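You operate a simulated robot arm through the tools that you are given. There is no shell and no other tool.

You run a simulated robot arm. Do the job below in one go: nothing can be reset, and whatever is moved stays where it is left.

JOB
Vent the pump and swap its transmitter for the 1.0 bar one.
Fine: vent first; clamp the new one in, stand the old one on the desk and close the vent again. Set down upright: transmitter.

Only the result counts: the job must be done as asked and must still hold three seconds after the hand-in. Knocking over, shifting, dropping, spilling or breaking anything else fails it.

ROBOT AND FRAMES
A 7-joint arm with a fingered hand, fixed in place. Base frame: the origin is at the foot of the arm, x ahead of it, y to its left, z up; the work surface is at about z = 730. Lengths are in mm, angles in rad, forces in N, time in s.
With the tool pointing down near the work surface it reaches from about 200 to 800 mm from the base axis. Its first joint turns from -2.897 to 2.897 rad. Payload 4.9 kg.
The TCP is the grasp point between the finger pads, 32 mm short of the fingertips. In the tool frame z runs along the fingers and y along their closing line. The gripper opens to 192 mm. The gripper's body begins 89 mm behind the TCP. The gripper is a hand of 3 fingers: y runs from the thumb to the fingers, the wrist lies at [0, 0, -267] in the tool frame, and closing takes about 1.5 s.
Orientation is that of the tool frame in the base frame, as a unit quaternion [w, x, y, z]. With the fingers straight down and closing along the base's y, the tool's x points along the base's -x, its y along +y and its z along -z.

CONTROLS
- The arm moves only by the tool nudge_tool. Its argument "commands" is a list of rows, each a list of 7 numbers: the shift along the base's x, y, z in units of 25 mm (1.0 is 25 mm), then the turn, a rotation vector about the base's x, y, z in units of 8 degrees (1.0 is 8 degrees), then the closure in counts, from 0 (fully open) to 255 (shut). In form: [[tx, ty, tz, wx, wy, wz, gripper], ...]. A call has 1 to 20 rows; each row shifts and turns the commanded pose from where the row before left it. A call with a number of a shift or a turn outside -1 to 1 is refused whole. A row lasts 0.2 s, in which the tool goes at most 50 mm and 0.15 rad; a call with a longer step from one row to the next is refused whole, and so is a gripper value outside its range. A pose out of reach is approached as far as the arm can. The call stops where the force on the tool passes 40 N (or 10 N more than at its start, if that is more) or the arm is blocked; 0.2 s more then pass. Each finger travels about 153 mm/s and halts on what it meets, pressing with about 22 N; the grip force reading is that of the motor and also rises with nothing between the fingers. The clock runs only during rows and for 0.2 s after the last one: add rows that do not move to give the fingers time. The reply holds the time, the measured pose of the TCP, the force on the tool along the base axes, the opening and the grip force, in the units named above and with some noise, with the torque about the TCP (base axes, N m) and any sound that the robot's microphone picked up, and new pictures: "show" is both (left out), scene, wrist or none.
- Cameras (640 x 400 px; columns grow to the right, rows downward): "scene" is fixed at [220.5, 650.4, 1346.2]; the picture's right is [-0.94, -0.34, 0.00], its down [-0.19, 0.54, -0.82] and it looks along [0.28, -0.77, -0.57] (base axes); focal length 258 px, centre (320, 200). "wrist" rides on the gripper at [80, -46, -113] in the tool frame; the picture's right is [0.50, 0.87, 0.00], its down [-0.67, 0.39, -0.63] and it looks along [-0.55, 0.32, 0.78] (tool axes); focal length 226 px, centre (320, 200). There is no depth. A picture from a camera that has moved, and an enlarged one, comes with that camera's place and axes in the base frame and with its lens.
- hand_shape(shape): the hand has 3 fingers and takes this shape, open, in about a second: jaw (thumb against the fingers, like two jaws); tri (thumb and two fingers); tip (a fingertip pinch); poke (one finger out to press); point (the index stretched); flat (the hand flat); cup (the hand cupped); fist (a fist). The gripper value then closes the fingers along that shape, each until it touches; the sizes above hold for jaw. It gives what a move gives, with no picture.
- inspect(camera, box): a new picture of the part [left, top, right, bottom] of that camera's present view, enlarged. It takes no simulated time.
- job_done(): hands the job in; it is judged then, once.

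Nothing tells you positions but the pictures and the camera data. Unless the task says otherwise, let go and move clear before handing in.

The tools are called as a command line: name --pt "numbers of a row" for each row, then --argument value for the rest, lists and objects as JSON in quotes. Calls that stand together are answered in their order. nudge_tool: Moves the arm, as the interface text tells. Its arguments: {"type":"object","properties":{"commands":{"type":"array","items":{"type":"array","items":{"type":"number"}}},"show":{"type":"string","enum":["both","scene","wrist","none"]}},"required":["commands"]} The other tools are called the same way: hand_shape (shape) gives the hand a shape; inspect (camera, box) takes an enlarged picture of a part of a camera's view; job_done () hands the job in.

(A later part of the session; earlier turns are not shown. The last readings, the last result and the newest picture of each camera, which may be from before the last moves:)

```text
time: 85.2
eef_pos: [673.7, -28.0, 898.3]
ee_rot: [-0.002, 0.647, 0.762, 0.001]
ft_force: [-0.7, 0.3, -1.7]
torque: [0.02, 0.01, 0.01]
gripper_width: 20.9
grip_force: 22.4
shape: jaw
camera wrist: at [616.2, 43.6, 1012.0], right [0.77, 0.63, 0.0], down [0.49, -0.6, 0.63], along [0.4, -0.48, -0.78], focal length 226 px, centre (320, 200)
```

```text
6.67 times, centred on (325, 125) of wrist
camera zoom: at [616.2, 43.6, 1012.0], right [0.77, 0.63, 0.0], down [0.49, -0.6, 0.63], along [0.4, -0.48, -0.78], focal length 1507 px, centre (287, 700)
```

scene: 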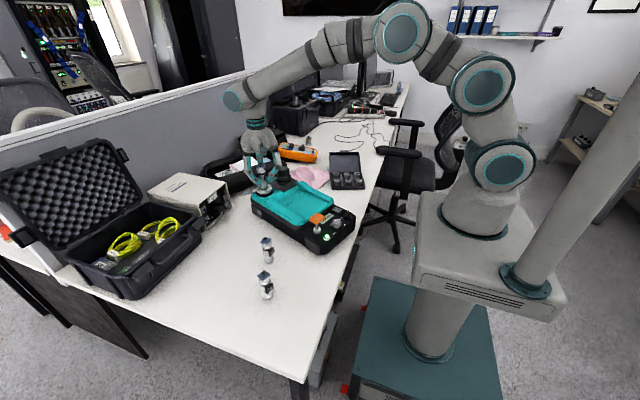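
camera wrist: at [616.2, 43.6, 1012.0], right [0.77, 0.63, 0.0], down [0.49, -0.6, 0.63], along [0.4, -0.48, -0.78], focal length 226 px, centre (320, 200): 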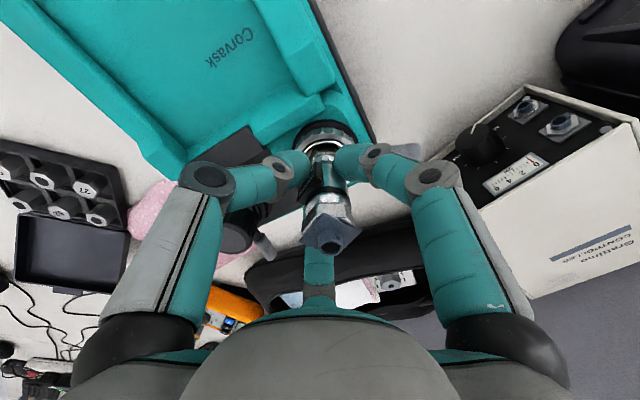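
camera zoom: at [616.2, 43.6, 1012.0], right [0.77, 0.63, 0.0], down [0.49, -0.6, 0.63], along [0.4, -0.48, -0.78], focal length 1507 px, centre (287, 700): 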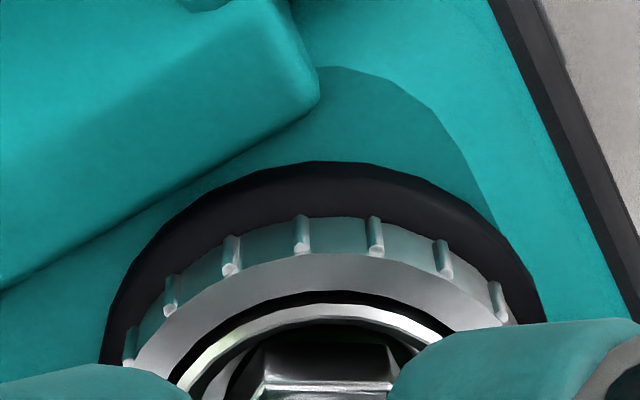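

Still no contact force and well centred. About 4 mm remain to the seat, so I'll step down finely.

nudge_tool --pt "0 0 -0.06 0 0 0 250" --pt "0 0 0 0 0 0 250" --show "none"

nudge_tool --pt "0 0 -0.05 0 0 0 250" --pt "0 0 0 0 0 0 250" --show "none"

nudge_tool --pt "0 0 -0.04 0 0 0 250" --pt "0 0 0 0 0 0 250" --show "wrist"

```text
time: 85.8
eef_pos: [674.7, -27.4, 897.1]
ee_rot: [-0.003, 0.647, 0.762, 0.001]
ft_force: [0.0, -0.4, -1.3]
torque: [-0.01, 0.02, -0.01]
gripper_width: 20.9
grip_force: 22.1
shape: jaw
```

```text
time: 86.4
eef_pos: [673.1, -26.5, 897.2]
ee_rot: [-0.002, 0.648, 0.762, 0.002]
ft_force: [1.0, -0.1, 0.0]
torque: [-0.06, -0.04, 0.01]
gripper_width: 21.1
grip_force: 21.6
shape: jaw
```

```text
time: 87.0
eef_pos: [673.6, -26.7, 895.0]
ee_rot: [-0.003, 0.647, 0.762, 0.001]
ft_force: [0.0, -0.7, -1.1]
torque: [-0.06, -0.03, 0.02]
gripper_width: 20.9
grip_force: 22.1
shape: jaw
camera wrist: at [615.6, 44.0, 1008.2], right [0.77, 0.63, 0.0], down [0.49, -0.6, 0.63], along [0.4, -0.48, -0.78], focal length 226 px, centre (320, 200)
```

wrist: 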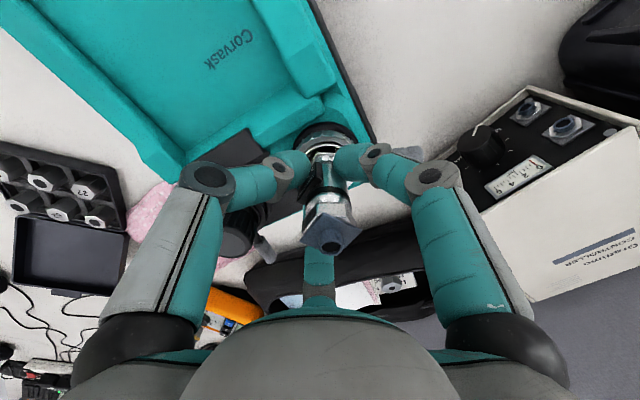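

nudge_tool --pt "0 0 -0.04 0 0 0 250" --pt "0 0 0 0 0 0 250" --show "wrist"

inspect --camera "scene" --box '[252, 172, 284, 197]'

```text
time: 87.6
eef_pos: [674.7, -27.4, 894.3]
ee_rot: [-0.003, 0.648, 0.762, 0.001]
ft_force: [-0.6, 0.3, -2.2]
torque: [0.0, 0.01, -0.02]
gripper_width: 21.1
grip_force: 22.1
shape: jaw
camera wrist: at [615.9, 44.0, 1007.2], right [0.77, 0.63, 0.0], down [0.49, -0.6, 0.63], along [0.4, -0.48, -0.78], focal length 226 px, centre (320, 200)
```

wrist: 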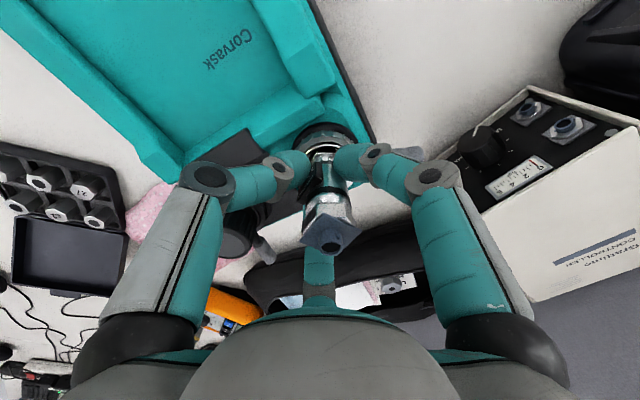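

```text
16.00 times, centred on (268, 184) of scene
camera zoom: at [220.5, 650.4, 1346.2], right [-0.94, -0.34, 0.0], down [-0.19, 0.54, -0.82], along [0.28, -0.77, -0.57], focal length 4126 px, centre (1152, 448)
```

zoom: 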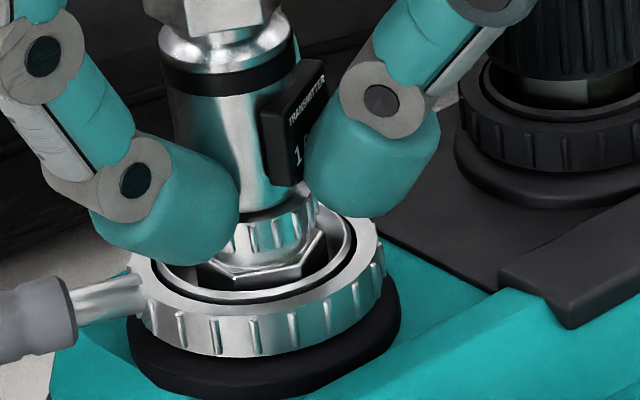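

inspect --camera "scene" --box '[248, 160, 298, 200]'

nudge_tool --pt "0 0 -0.03 0 0 0 250" --pt "0 0 0 0 0 0 250" --show "none"

```text
10.00 times, centred on (273, 180) of scene
camera zoom: at [220.5, 650.4, 1346.2], right [-0.94, -0.34, 0.0], down [-0.19, 0.54, -0.82], along [0.28, -0.77, -0.57], focal length 2579 px, centre (790, 400)
```

zoom: 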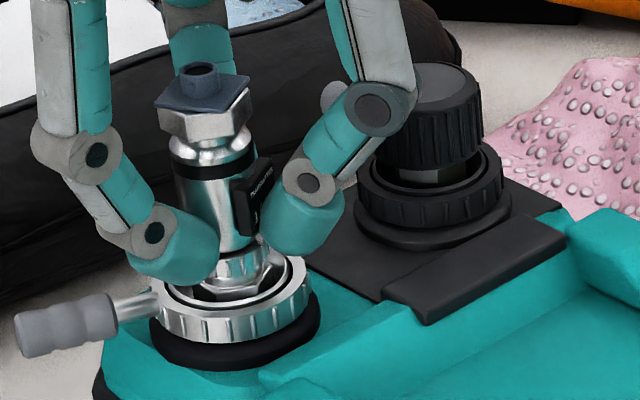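

```text
time: 88.2
eef_pos: [674.2, -27.9, 893.3]
ee_rot: [-0.003, 0.648, 0.762, 0.0]
ft_force: [0.1, -0.4, -1.2]
torque: [-0.03, 0.0, 0.03]
gripper_width: 21.4
grip_force: 21.8
shape: jaw
```

T2 is at nearly the same height and position as the old one was when seated. I'll step down until I feel the seat.

nudge_tool --pt "0 0 -0.03 0 0 0 250" --pt "0 0 0 0 0 0 250" --show "none"

nudge_tool --pt "0 0 -0.03 0 0 0 250" --pt "0 0 0 0 0 0 250" --show "none"

```text
time: 88.8
eef_pos: [674.9, -27.3, 892.3]
ee_rot: [-0.002, 0.648, 0.762, 0.002]
ft_force: [-1.2, -0.8, 1.1]
torque: [0.03, -0.03, 0.03]
gripper_width: 21.2
grip_force: 22.0
shape: jaw
```

```text
time: 89.4
eef_pos: [674.0, -27.4, 892.6]
ee_rot: [-0.002, 0.647, 0.762, 0.003]
ft_force: [-0.6, 0.3, 7.1]
torque: [0.06, -0.08, -0.01]
gripper_width: 21.3
grip_force: 21.4
shape: jaw
```

The seat is felt (+7 N at the expected height). I'll relieve the pressure slightly and open the fingers slowly.

nudge_tool --pt "0 0 0.02 0 0 0 250" --pt "0 0 0 0 0 0 240" --pt "0 0 0 0 0 0 230" --pt "0 0 0 0 0 0 225" --pt "0 0 0 0 0 0 220" --pt "0 0 0 0 0 0 215" --pt "0 0 0 0 0 0 208" --pt "0 0 0 0 0 0 200" --pt "0 0 0 0 0 0 190" --pt "0 0 0 0 0 0 180" --show "both"

inspect --camera "scene" --box '[248, 160, 298, 200]'

inspect --camera "wrist" --box '[240, 80, 400, 260]'

```text
time: 91.6
eef_pos: [673.6, -26.2, 892.5]
ee_rot: [-0.002, 0.647, 0.762, 0.001]
ft_force: [-0.5, -0.1, 0.6]
torque: [-0.02, 0.0, 0.02]
gripper_width: 55.9
grip_force: 0.1
shape: jaw
camera wrist: at [615.6, 44.0, 1005.6], right [0.77, 0.63, 0.0], down [0.49, -0.6, 0.63], along [0.4, -0.48, -0.78], focal length 226 px, centre (320, 200)
```

scene: 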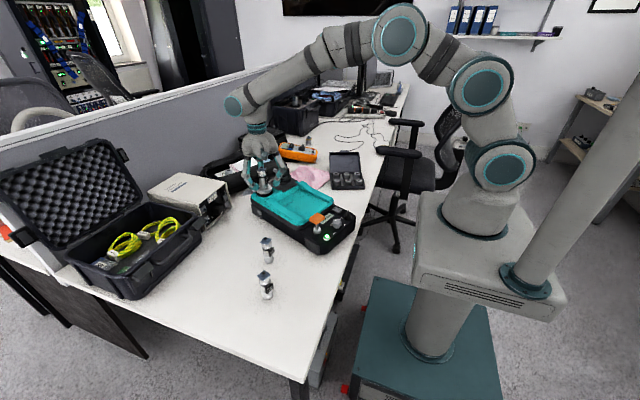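
wrist: 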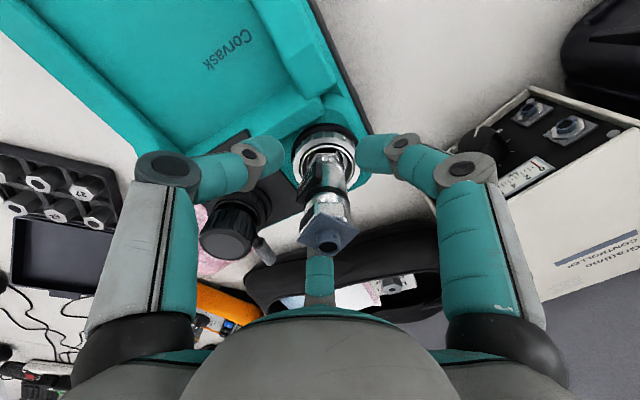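

```text
10.00 times, centred on (273, 180) of scene
camera zoom: at [220.5, 650.4, 1346.2], right [-0.94, -0.34, 0.0], down [-0.19, 0.54, -0.82], along [0.28, -0.77, -0.57], focal length 2579 px, centre (790, 400)
```

zoom: 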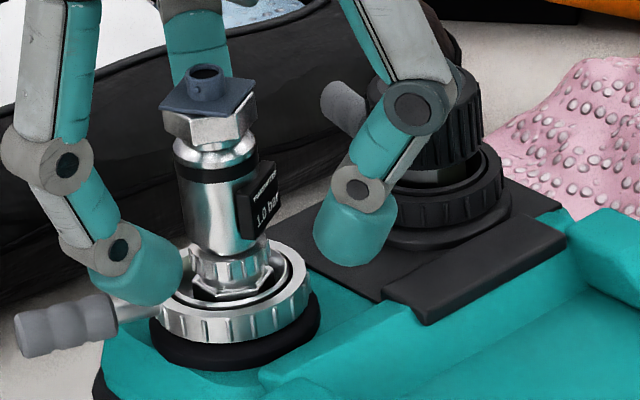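

```text
2.22 times, centred on (320, 170) of wrist
camera zoom: at [615.6, 44.0, 1005.6], right [0.77, 0.63, 0.0], down [0.49, -0.6, 0.63], along [0.4, -0.48, -0.78], focal length 502 px, centre (320, 267)
```

zoom: 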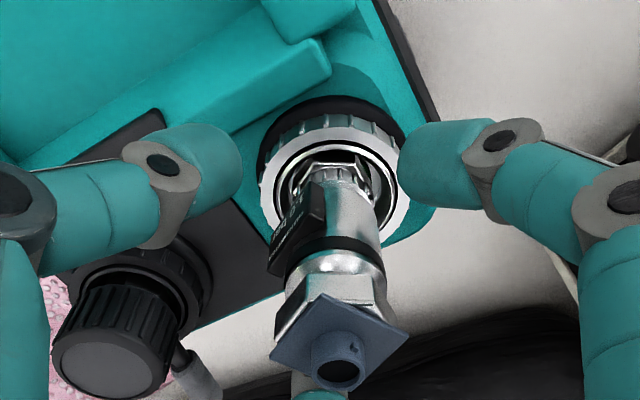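

The 1.0 bar transmitter stands upright in the port. I'll open wider and rise clear, keeping away from the flange.

nudge_tool --pt "0 0 0 0 0 0 165" --pt "0.1 0 0.05 0 0 0 150" --pt "0.1 0 0.1 0 0 0 145" --pt "0 0 0.5 0 0 0 140" --pt "0 0 1 0 0 0 140" --pt "0 0 1 0 0 0 140" --pt "0 0 1 0 0 0 140" --pt "0 0 1 0 0 0 140" --pt "0 0 0.6 0 0 0 140" --show "both"

inspect --camera "scene" --box '[248, 160, 298, 200]'

inspect --camera "wrist" --box '[270, 80, 370, 180]'

```text
time: 93.6
eef_pos: [680.8, -28.4, 1021.8]
ee_rot: [-0.002, 0.648, 0.762, 0.002]
ft_force: [0.1, 0.7, -0.1]
torque: [-0.01, -0.03, 0.0]
gripper_width: 86.2
grip_force: 0.0
shape: jaw
camera wrist: at [622.5, 43.1, 1136.5], right [0.77, 0.63, 0.0], down [0.49, -0.6, 0.63], along [0.4, -0.48, -0.78], focal length 226 px, centre (320, 200)
```

scene: 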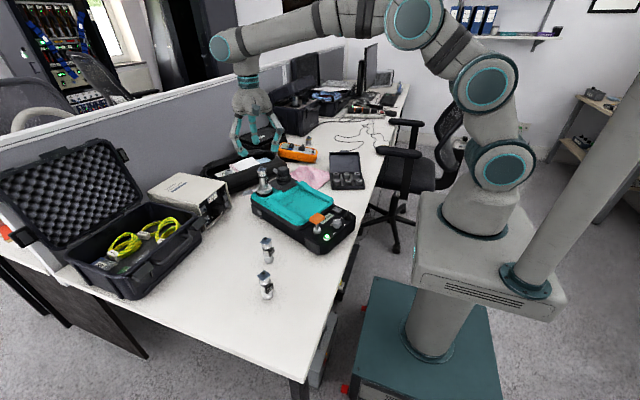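
wrist: 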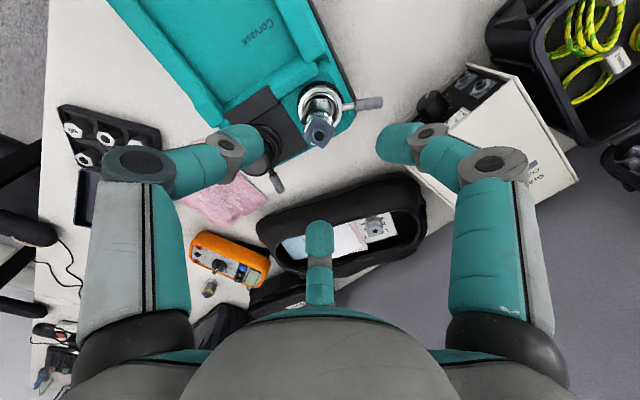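

```text
10.00 times, centred on (273, 180) of scene
camera zoom: at [220.5, 650.4, 1346.2], right [-0.94, -0.34, 0.0], down [-0.19, 0.54, -0.82], along [0.28, -0.77, -0.57], focal length 2579 px, centre (790, 400)
```

zoom: 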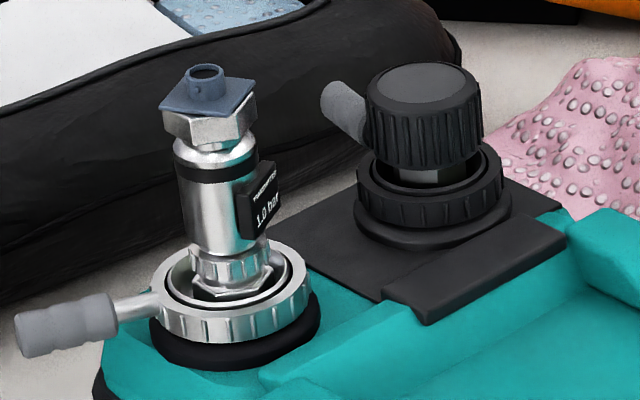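

```text
4.00 times, centred on (320, 130) of wrist
camera zoom: at [622.5, 43.1, 1136.5], right [0.77, 0.63, 0.0], down [0.49, -0.6, 0.63], along [0.4, -0.48, -0.78], focal length 904 px, centre (320, 480)
```

zoom: 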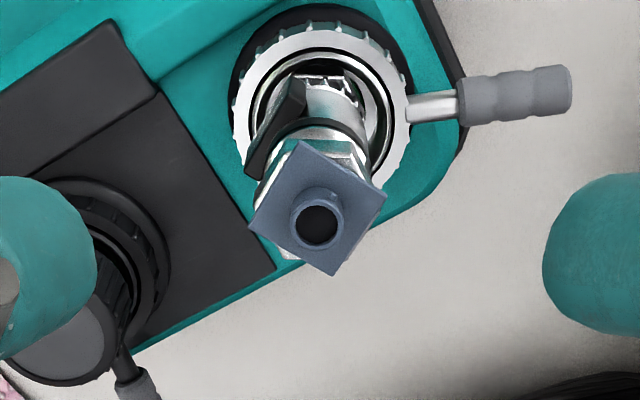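

T2 is seated upright, within about 1 mm of the old one's height. Next is the clamp: I'll switch to poke and move to the counter-clockwise side of the lever, hovering high first.

hand_shape --shape "poke"

nudge_tool --pt "0.3 0.783 0 0 0 0 0" --pt "0.3 0.783 0 0 0 0 0" --pt "0.3 0.783 0 0 0 0 0" --pt "0 0 -1 0 0 0 0" --pt "0 0 -1 0 0 0 0" --pt "0 0 -1 0 0 0 0" --pt "0 0 -1 0 0 0 0" --pt "0 0 -0.9 0 0 0 0" --pt "0 0 0 0 0 0 0" --show "both"

inspect --camera "wrist" --box '[220, 60, 420, 220]'

inspect --camera "scene" --box '[230, 140, 310, 200]'

```text
time: 94.5
eef_pos: [680.7, -27.2, 1021.7]
ee_rot: [-0.002, 0.647, 0.762, 0.001]
ft_force: [0.3, -0.4, -0.2]
torque: [-0.02, 0.04, -0.01]
gripper_width: 0.0
grip_force: 0.0
shape: poke
```

```text
time: 96.5
eef_pos: [701.8, 32.6, 902.7]
ee_rot: [-0.002, 0.648, 0.762, 0.001]
ft_force: [-0.4, 1.0, -0.1]
torque: [0.0, -0.02, 0.04]
gripper_width: 0.2
grip_force: 0.1
shape: poke
camera wrist: at [643.5, 102.5, 1015.0], right [0.77, 0.63, 0.0], down [0.49, -0.6, 0.63], along [0.4, -0.48, -0.78], focal length 226 px, centre (320, 200)
```

scene: 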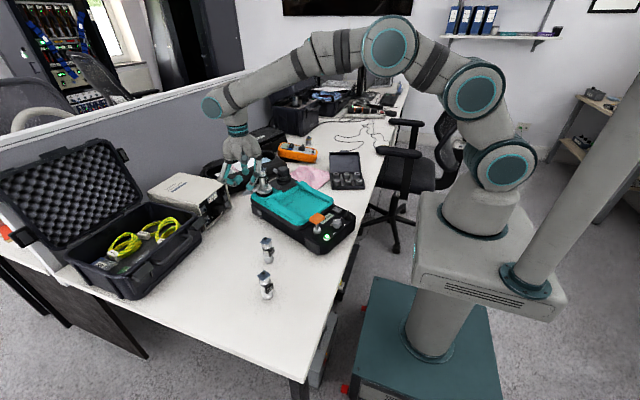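
wrist: 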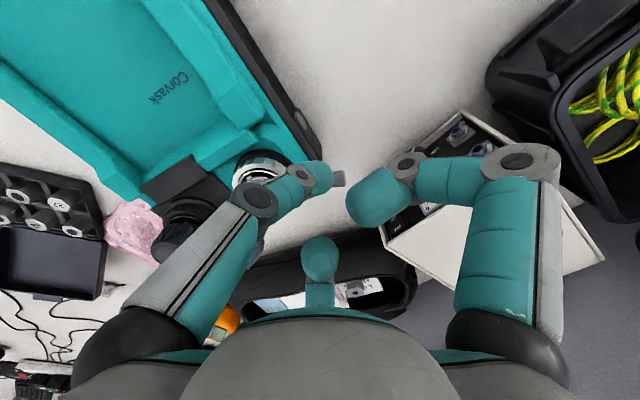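

```text
2.50 times, centred on (320, 140) of wrist
camera zoom: at [643.5, 102.5, 1015.0], right [0.77, 0.63, 0.0], down [0.49, -0.6, 0.63], along [0.4, -0.48, -0.78], focal length 565 px, centre (320, 350)
```

zoom: 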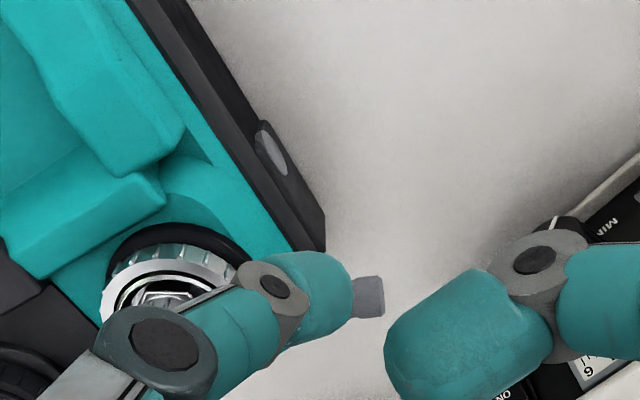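

```text
6.67 times, centred on (270, 170) of scene
camera zoom: at [220.5, 650.4, 1346.2], right [-0.94, -0.34, 0.0], down [-0.19, 0.54, -0.82], along [0.28, -0.77, -0.57], focal length 1719 px, centre (653, 400)
```

zoom: 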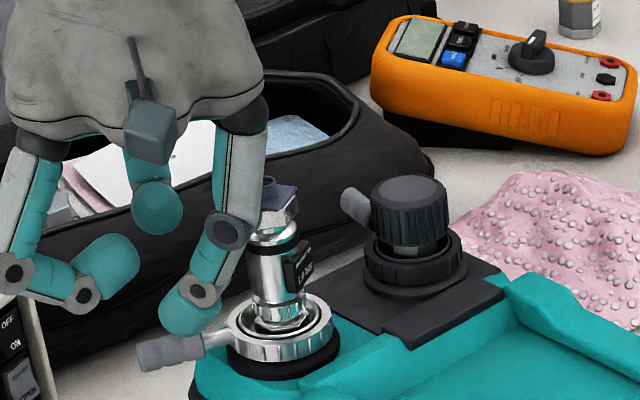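

The thumb is on the counter-clockwise side of the lever. I'll descend to lever height.

nudge_tool --pt "0 0 -0.7 0 0 0 0" --pt "0 0 -0.7 0 0 0 0" --pt "0 0 0 0 0 0 0" --show "both"

inspect --camera "wrist" --box '[220, 80, 420, 240]'

inspect --camera "scene" --box '[230, 150, 310, 210]'

```text
time: 97.3
eef_pos: [702.7, 31.1, 864.9]
ee_rot: [-0.002, 0.648, 0.762, 0.001]
ft_force: [0.4, 0.1, 0.1]
torque: [0.02, -0.02, -0.02]
gripper_width: 0.0
grip_force: 0.0
shape: poke
camera wrist: at [644.2, 102.6, 979.1], right [0.77, 0.63, 0.0], down [0.49, -0.6, 0.63], along [0.4, -0.48, -0.78], focal length 226 px, centre (320, 200)
```

scene: 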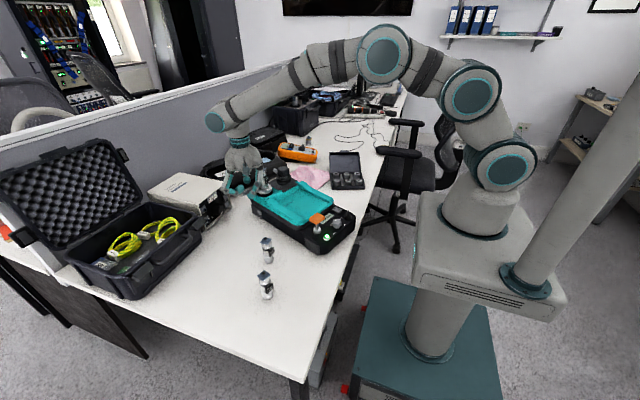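
wrist: 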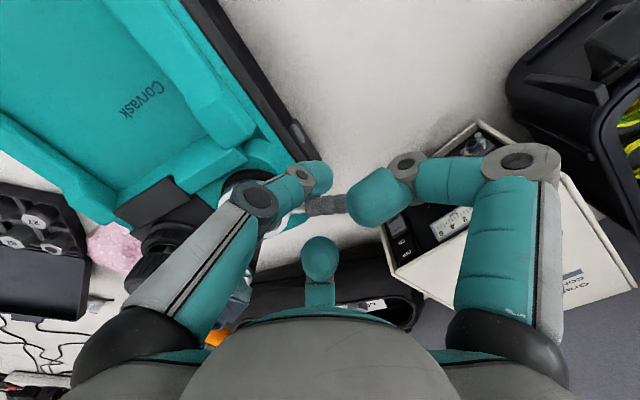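

```text
2.50 times, centred on (320, 160) of wrist
camera zoom: at [644.2, 102.6, 979.1], right [0.77, 0.63, 0.0], down [0.49, -0.6, 0.63], along [0.4, -0.48, -0.78], focal length 565 px, centre (320, 300)
```

zoom: 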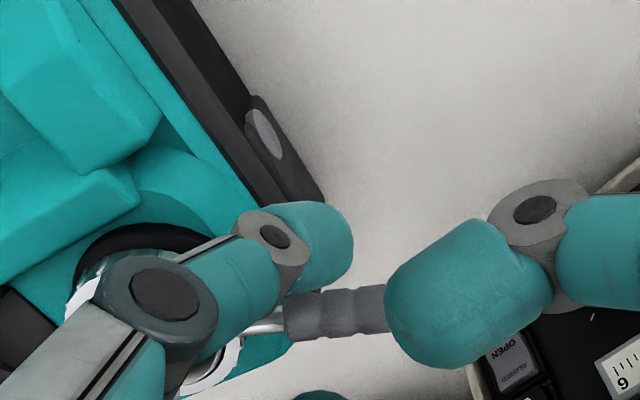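

```text
6.67 times, centred on (270, 180) of scene
camera zoom: at [220.5, 650.4, 1346.2], right [-0.94, -0.34, 0.0], down [-0.19, 0.54, -0.82], along [0.28, -0.77, -0.57], focal length 1719 px, centre (653, 333)
```

zoom: 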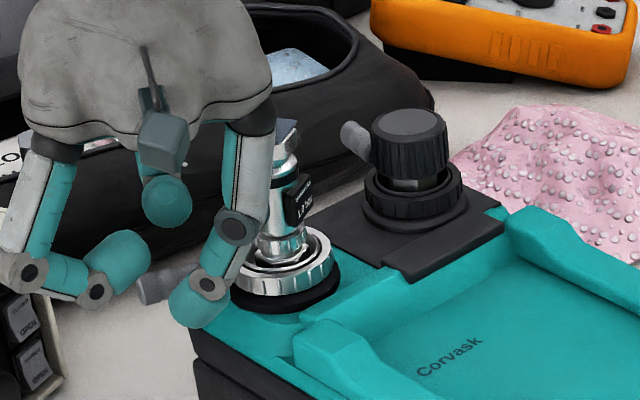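

The finger is beside the lever with nothing touching. I'll swing it clockwise in small arc steps, turning the hand along and watching the force.

nudge_tool --pt "0.232 -0.124 0 0 0 -0.75 0" --pt "0.228 -0.124 0 0 0 -0.75 0" --pt "0.216 -0.144 0 0 0 -0.75 0" --pt "0.196 -0.168 0 0 0 -0.75 0" --pt "0.18 -0.188 0 0 0 -0.75 0" --pt "0 0 0 0 0 0 0" --show "both"

inspect --camera "scene" --box '[230, 150, 310, 210]'

inspect --camera "wrist" --box '[220, 80, 420, 240]'

```text
time: 98.7
eef_pos: [726.6, 12.0, 867.3]
ee_rot: [-0.002, 0.823, 0.567, 0.002]
ft_force: [-0.6, 1.1, -1.0]
torque: [0.02, -0.02, 0.01]
gripper_width: 0.1
grip_force: 0.1
shape: poke
camera wrist: at [711.8, 102.9, 980.0], right [0.99, 0.16, 0.0], down [0.12, -0.77, 0.63], along [0.1, -0.62, -0.78], focal length 226 px, centre (320, 200)
```

scene: 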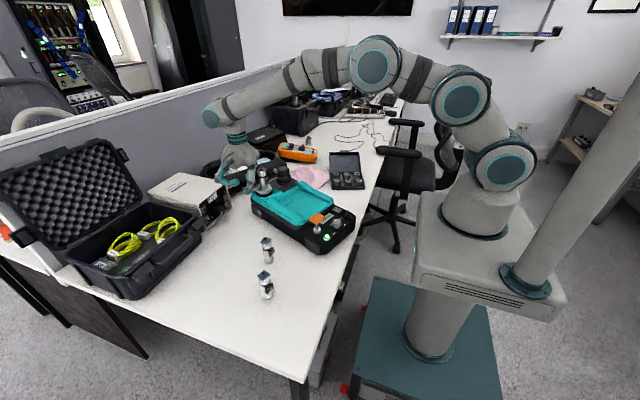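
wrist: 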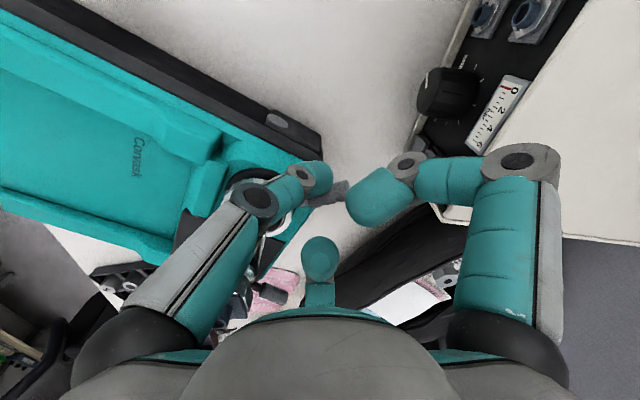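

```text
6.67 times, centred on (270, 180) of scene
camera zoom: at [220.5, 650.4, 1346.2], right [-0.94, -0.34, 0.0], down [-0.19, 0.54, -0.82], along [0.28, -0.77, -0.57], focal length 1719 px, centre (653, 333)
```

zoom: 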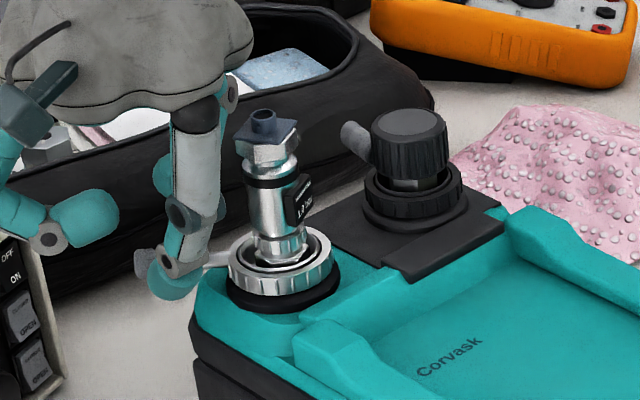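

```text
2.50 times, centred on (320, 160) of wrist
camera zoom: at [711.8, 102.9, 980.0], right [0.99, 0.16, 0.0], down [0.12, -0.77, 0.63], along [0.1, -0.62, -0.78], focal length 565 px, centre (320, 300)
```

zoom: 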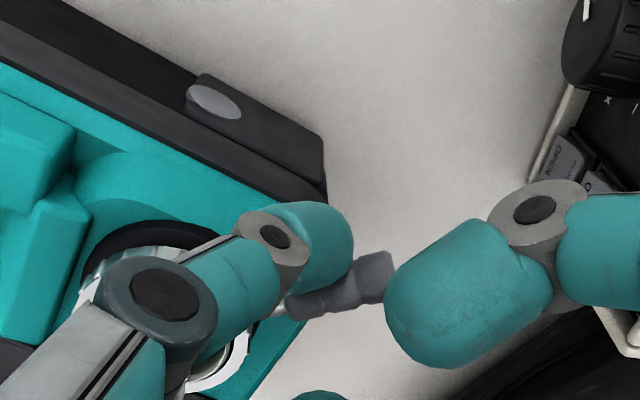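

The lever follows the finger and T2 stays upright. I'll continue the arc.

nudge_tool --pt "0.16 -0.204 0 0 0 -0.75 0" --pt "0.136 -0.22 0 0 0 -0.75 0" --pt "0.116 -0.236 0 0 0 -0.75 0" --pt "0.088 -0.244 0 0 0 -0.75 0" --pt "0.06 -0.252 0 0 0 -0.75 0" --pt "0.036 -0.256 0 0 0 -0.75 0" --pt "0 0 0 0 0 0 0" --show "both"

inspect --camera "scene" --box '[230, 150, 310, 210]'

inspect --camera "wrist" --box '[220, 80, 420, 240]'

```text
time: 100.3
eef_pos: [743.1, -22.9, 867.3]
ee_rot: [0.0, 0.958, 0.286, 0.004]
ft_force: [-0.7, -0.1, -0.2]
torque: [0.02, 0.01, 0.04]
gripper_width: 0.0
grip_force: 0.2
shape: poke
camera wrist: at [783.9, 59.4, 980.7], right [0.89, -0.45, 0.0], down [-0.35, -0.69, 0.63], along [-0.28, -0.56, -0.78], focal length 226 px, centre (320, 200)
```

scene: 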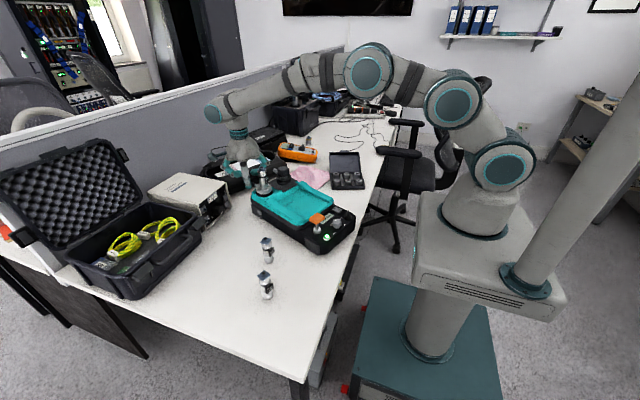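
wrist: 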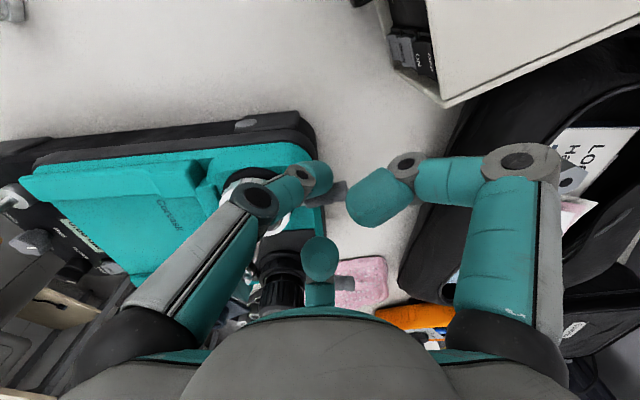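

```text
6.67 times, centred on (270, 180) of scene
camera zoom: at [220.5, 650.4, 1346.2], right [-0.94, -0.34, 0.0], down [-0.19, 0.54, -0.82], along [0.28, -0.77, -0.57], focal length 1719 px, centre (653, 333)
```

zoom: 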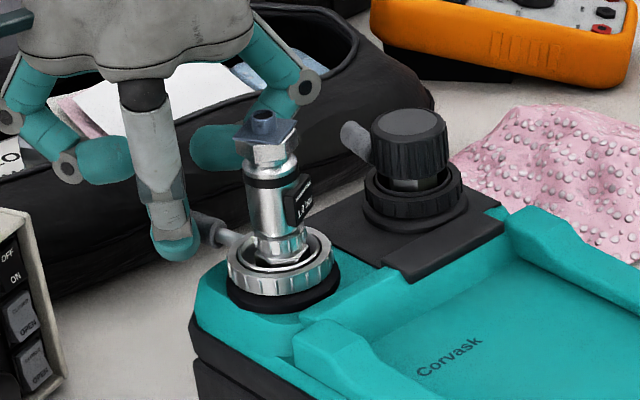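

```text
2.50 times, centred on (320, 160) of wrist
camera zoom: at [783.9, 59.4, 980.7], right [0.89, -0.45, 0.0], down [-0.35, -0.69, 0.63], along [-0.28, -0.56, -0.78], focal length 565 px, centre (320, 300)
```

zoom: 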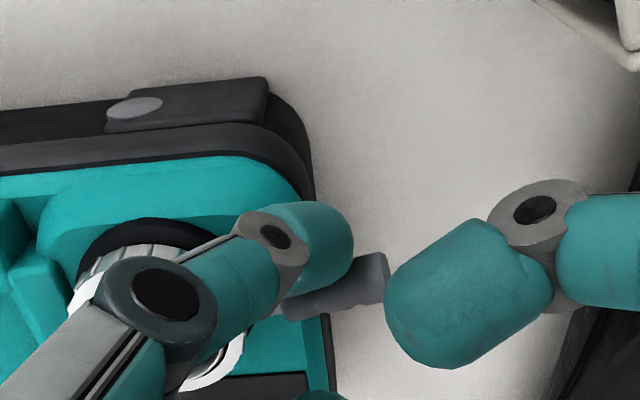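

Still moving freely; the lever is now roughly at −3°. I'll take three more steps, then go finer near the closed position.

nudge_tool --pt "0.008 -0.26 0 0 0 -0.75 0" --pt "-0.02 -0.26 0 0 0 -0.75 0" --pt "-0.044 -0.256 0 0 0 -0.75 0" --pt "0 0 0 0 0 0 0" --show "both"

inspect --camera "scene" --box '[230, 150, 310, 210]'

inspect --camera "wrist" --box '[220, 80, 420, 240]'

```text
time: 101.3
eef_pos: [742.4, -42.5, 865.3]
ee_rot: [0.0, 0.991, 0.132, 0.003]
ft_force: [-0.3, -0.8, 0.2]
torque: [0.0, 0.0, 0.01]
gripper_width: 0.1
grip_force: 0.1
shape: poke
camera wrist: at [805.4, 23.8, 979.8], right [0.71, -0.7, 0.0], down [-0.55, -0.55, 0.63], along [-0.44, -0.45, -0.78], focal length 226 px, centre (320, 200)
```

scene: 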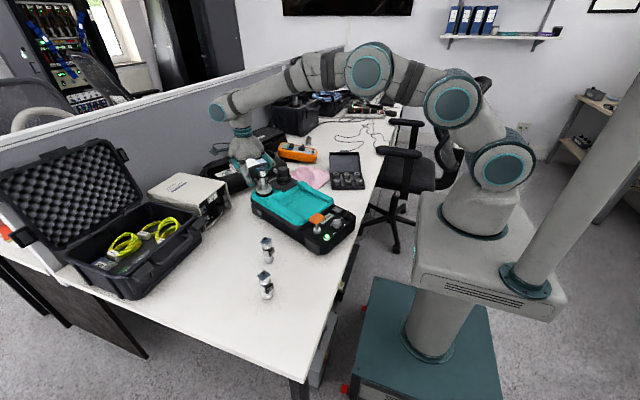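
wrist: 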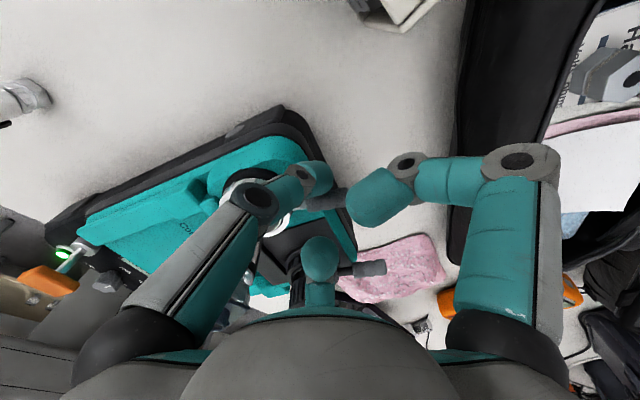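

```text
6.67 times, centred on (270, 180) of scene
camera zoom: at [220.5, 650.4, 1346.2], right [-0.94, -0.34, 0.0], down [-0.19, 0.54, -0.82], along [0.28, -0.77, -0.57], focal length 1719 px, centre (653, 333)
```

zoom: 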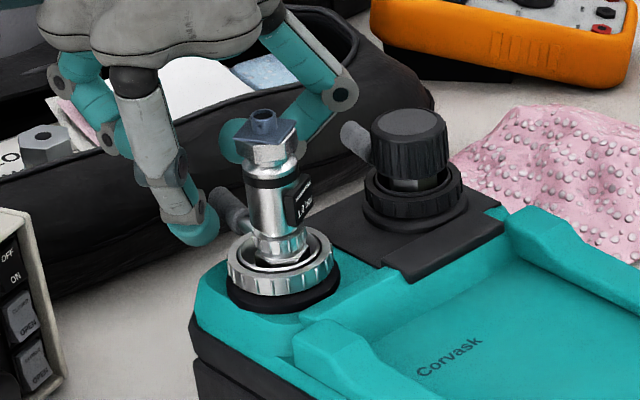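

```text
2.50 times, centred on (320, 160) of wrist
camera zoom: at [805.4, 23.8, 979.8], right [0.71, -0.7, 0.0], down [-0.55, -0.55, 0.63], along [-0.44, -0.45, -0.78], focal length 565 px, centre (320, 300)
```

zoom: 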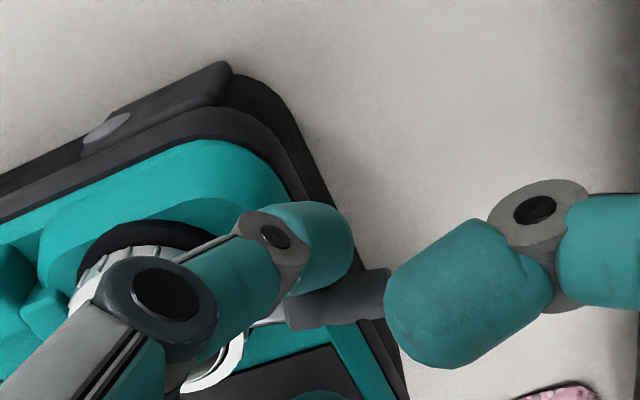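

Lever 1 still needs roughly 13–19° to become parallel with the closed lever of the other port. I'll use finer steps and check the force each time.

nudge_tool --pt "-0.04 -0.124 0 0 0 -0.375 0" --pt "-0.04 -0.124 0 0 0 -0.375 0" --pt "0 0 0 0 0 0 0" --show "none"

nudge_tool --pt "-0.044 -0.12 0 0 0 -0.375 0" --pt "0 0 0 0 0 0 0" --show "none"

nudge_tool --pt "-0.052 -0.12 0 0 0 -0.375 0" --pt "0 0 0 0 0 0 0" --show "both"

inspect --camera "wrist" --box '[220, 120, 420, 290]'

inspect --camera "scene" --box '[248, 160, 298, 200]'

```text
time: 102.1
eef_pos: [739.0, -48.2, 865.4]
ee_rot: [-0.001, 0.997, 0.082, 0.004]
ft_force: [1.8, 3.3, 0.6]
torque: [0.04, -0.02, -0.03]
gripper_width: 0.0
grip_force: 0.1
shape: poke
```

```text
time: 102.7
eef_pos: [738.4, -49.9, 867.3]
ee_rot: [-0.001, 0.998, 0.055, 0.004]
ft_force: [6.4, 12.9, -0.3]
torque: [0.27, -0.13, -0.01]
gripper_width: 0.2
grip_force: 0.0
shape: poke
```

```text
time: 103.3
eef_pos: [737.3, -53.7, 866.7]
ee_rot: [0.0, 1.0, 0.029, 0.004]
ft_force: [14.9, 16.2, -1.1]
torque: [0.34, -0.36, 0.01]
gripper_width: 0.0
grip_force: 0.0
shape: poke
camera wrist: at [813.5, -2.8, 980.8], right [0.55, -0.84, 0.0], down [-0.65, -0.43, 0.63], along [-0.52, -0.35, -0.78], focal length 226 px, centre (320, 200)
```

scene: 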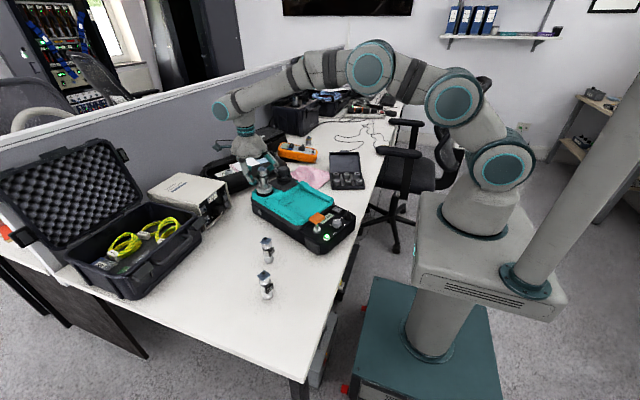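
wrist: 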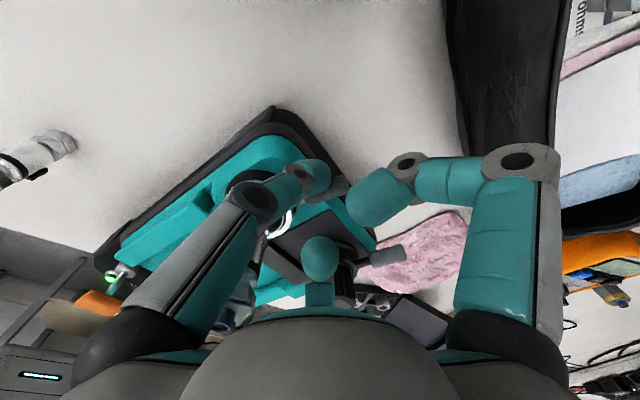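

```text
2.35 times, centred on (320, 205) of wrist
camera zoom: at [813.5, -2.8, 980.8], right [0.55, -0.84, 0.0], down [-0.65, -0.43, 0.63], along [-0.52, -0.35, -0.78], focal length 532 px, centre (320, 188)
```

zoom: 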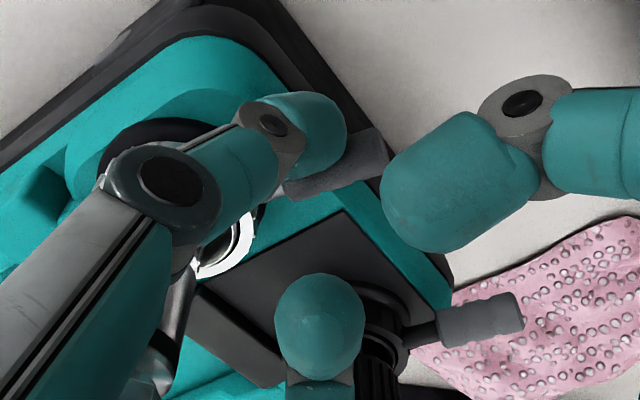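

```text
10.00 times, centred on (273, 180) of scene
camera zoom: at [220.5, 650.4, 1346.2], right [-0.94, -0.34, 0.0], down [-0.19, 0.54, -0.82], along [0.28, -0.77, -0.57], focal length 2579 px, centre (790, 400)
```

zoom: 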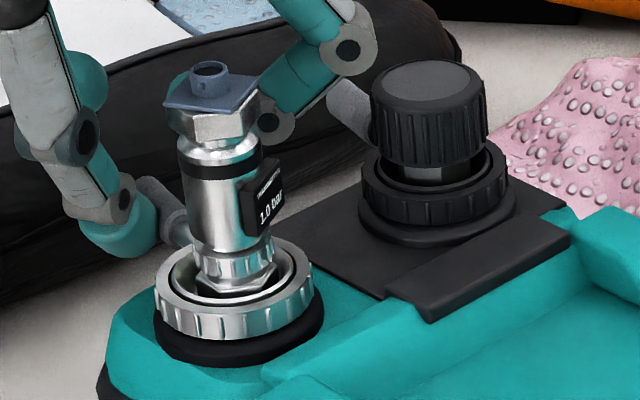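

The force rose to about 22 N with the lever near its original closed angle, and the pump eased back toward its original place. I'll back off, rise, and compare the lever angles from above.

nudge_tool --pt "0.25 0.35 0 0 0 0 0" --pt "0.2 0.3 0.2 0 0 0 0" --pt "0 0 1 0 0 0 0" --pt "0 0 1 0 0 0 0" --pt "0 0 1 0 0 0 0" --pt "0 0 1 0 0 0 0" --pt "0 0 1 0 0 0 0" --pt "0 0 1 0 0 0 0" --show "both"

inspect --camera "scene" --box '[248, 160, 298, 200]'

inspect --camera "wrist" --box '[240, 60, 420, 220]'

inspect --camera "scene" --box '[310, 190, 374, 240]'

```text
time: 105.1
eef_pos: [747.6, -36.4, 1020.0]
ee_rot: [0.0, 1.0, 0.029, 0.004]
ft_force: [0.5, 0.6, -0.4]
torque: [0.01, 0.03, -0.03]
gripper_width: 0.0
grip_force: 0.0
shape: poke
camera wrist: at [823.7, 14.6, 1134.2], right [0.55, -0.84, 0.0], down [-0.65, -0.43, 0.63], along [-0.52, -0.35, -0.78], focal length 226 px, centre (320, 200)
```

scene: 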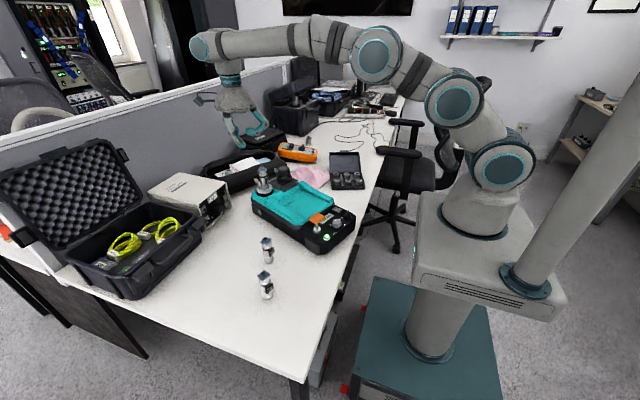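
wrist: 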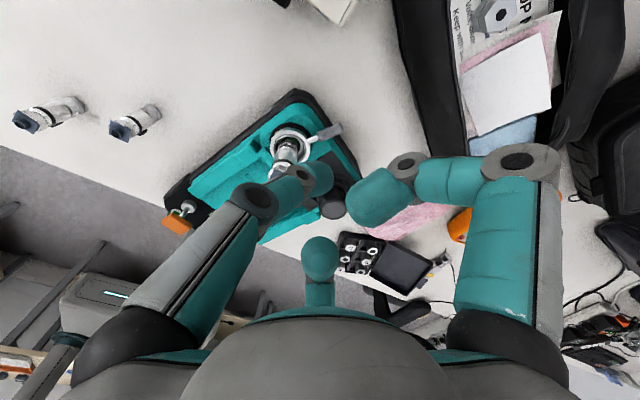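

```text
10.00 times, centred on (273, 180) of scene
camera zoom: at [220.5, 650.4, 1346.2], right [-0.94, -0.34, 0.0], down [-0.19, 0.54, -0.82], along [0.28, -0.77, -0.57], focal length 2579 px, centre (790, 400)
```

zoom: 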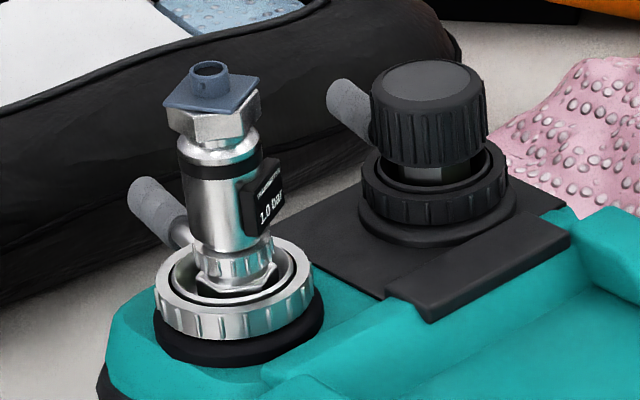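

```text
2.50 times, centred on (330, 140) of wrist
camera zoom: at [823.7, 14.6, 1134.2], right [0.55, -0.84, 0.0], down [-0.65, -0.43, 0.63], along [-0.52, -0.35, -0.78], focal length 565 px, centre (295, 350)
```

zoom: 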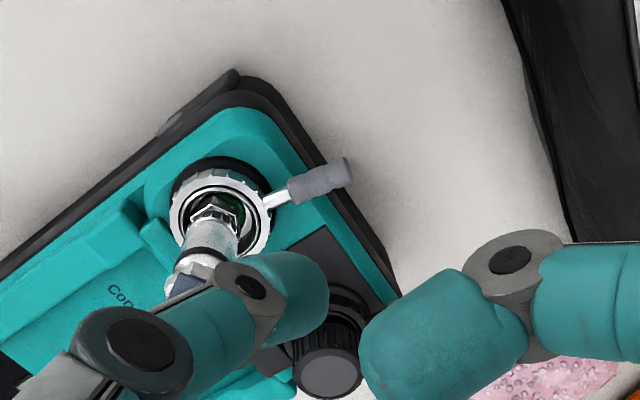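

```text
8.00 times, centred on (342, 215) of scene
camera zoom: at [220.5, 650.4, 1346.2], right [-0.94, -0.34, 0.0], down [-0.19, 0.54, -0.82], along [0.28, -0.77, -0.57], focal length 2063 px, centre (144, 80)
```

zoom: 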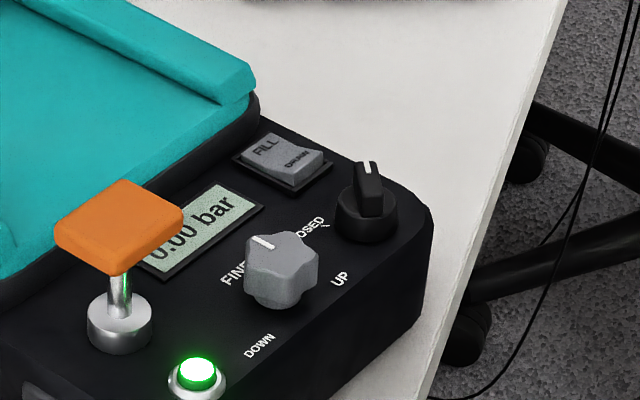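

The lever is back at its original closed angle. I want to check how T2 sits in the cup, so I'll zoom in closely from both cameras.

inspect --camera "wrist" --box '[265, 110, 325, 170]'

inspect --camera "scene" --box '[252, 172, 284, 197]'

inspect --camera "scene" --box '[250, 163, 282, 188]'

```text
6.67 times, centred on (295, 140) of wrist
camera zoom: at [823.7, 14.6, 1134.2], right [0.55, -0.84, 0.0], down [-0.65, -0.43, 0.63], along [-0.52, -0.35, -0.78], focal length 1507 px, centre (487, 600)
```

zoom: 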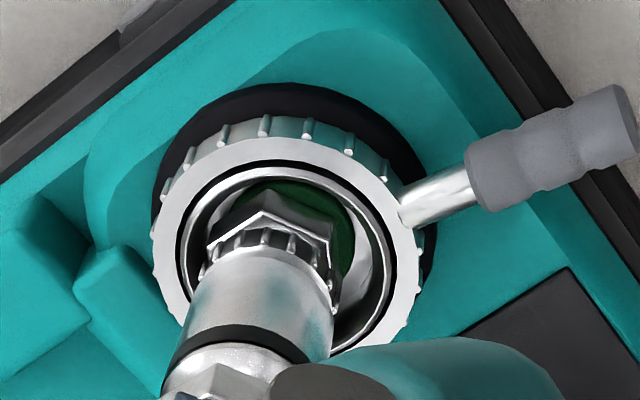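

```text
16.00 times, centred on (268, 184) of scene
camera zoom: at [220.5, 650.4, 1346.2], right [-0.94, -0.34, 0.0], down [-0.19, 0.54, -0.82], along [0.28, -0.77, -0.57], focal length 4126 px, centre (1152, 448)
```

zoom: 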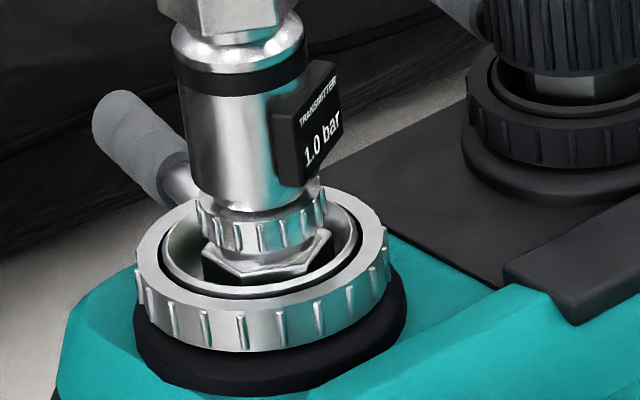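

```text
16.00 times, centred on (266, 176) of scene
camera zoom: at [220.5, 650.4, 1346.2], right [-0.94, -0.34, 0.0], down [-0.19, 0.54, -0.82], along [0.28, -0.77, -0.57], focal length 4126 px, centre (1184, 592)
```

zoom: 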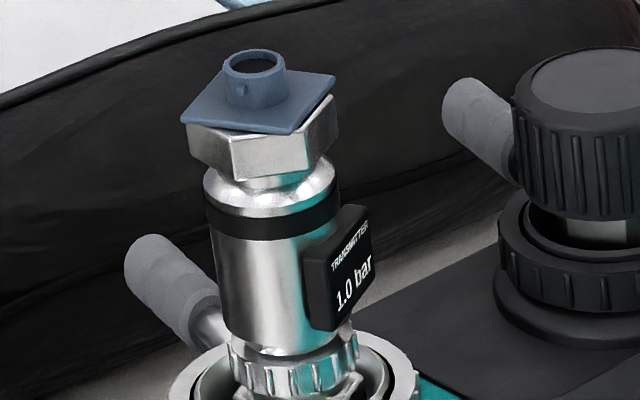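

T2 is upright and on the seat, but it may sit about 3 mm off the cup's centre. I'll take a view straight along −y to measure the x-offset properly.

nudge_tool --pt "-0.328 0.58 -0.1 0 0 0.886 0" --pt "-0.328 0.58 -0.1 0 0 0.886 0" --pt "-0.328 0.58 -0.1 0 0 0.886 0" --pt "-0.328 0.58 -0.1 0 0 0.886 0" --pt "-0.328 0.58 -0.1 0 0 0.886 0" --pt "-0.328 0.58 -0.1 0 0 0.886 0" --pt "-0.328 0.58 -0.1 0 0 0.886 0" --pt "-0.328 0.58 -0.1 0 0 0.886 0" --pt "0 0 0 0 0 0 0" --show "wrist"

inspect --camera "wrist" --box '[270, 80, 390, 180]'

```text
time: 107.1
eef_pos: [684.3, 77.1, 999.5]
ee_rot: [-0.002, 0.866, 0.501, 0.002]
ft_force: [-0.7, -0.1, -0.4]
torque: [-0.02, -0.02, 0.0]
gripper_width: 0.0
grip_force: 0.1
shape: poke
camera wrist: at [682.9, 168.9, 1113.5], right [1.0, 0.0, 0.0], down [0.0, -0.78, 0.63], along [0.0, -0.63, -0.78], focal length 226 px, centre (320, 200)
```

wrist: 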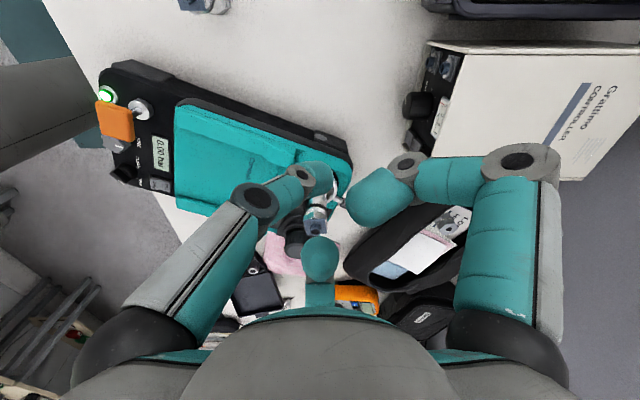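

```text
4.00 times, centred on (330, 130) of wrist
camera zoom: at [682.9, 168.9, 1113.5], right [1.0, 0.0, 0.0], down [0.0, -0.78, 0.63], along [0.0, -0.63, -0.78], focal length 904 px, centre (280, 480)
```

zoom: 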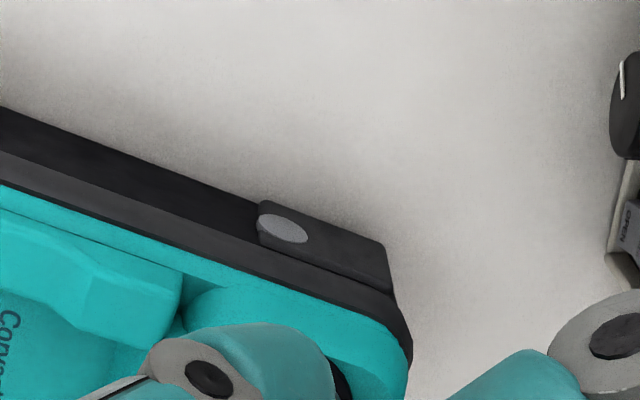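

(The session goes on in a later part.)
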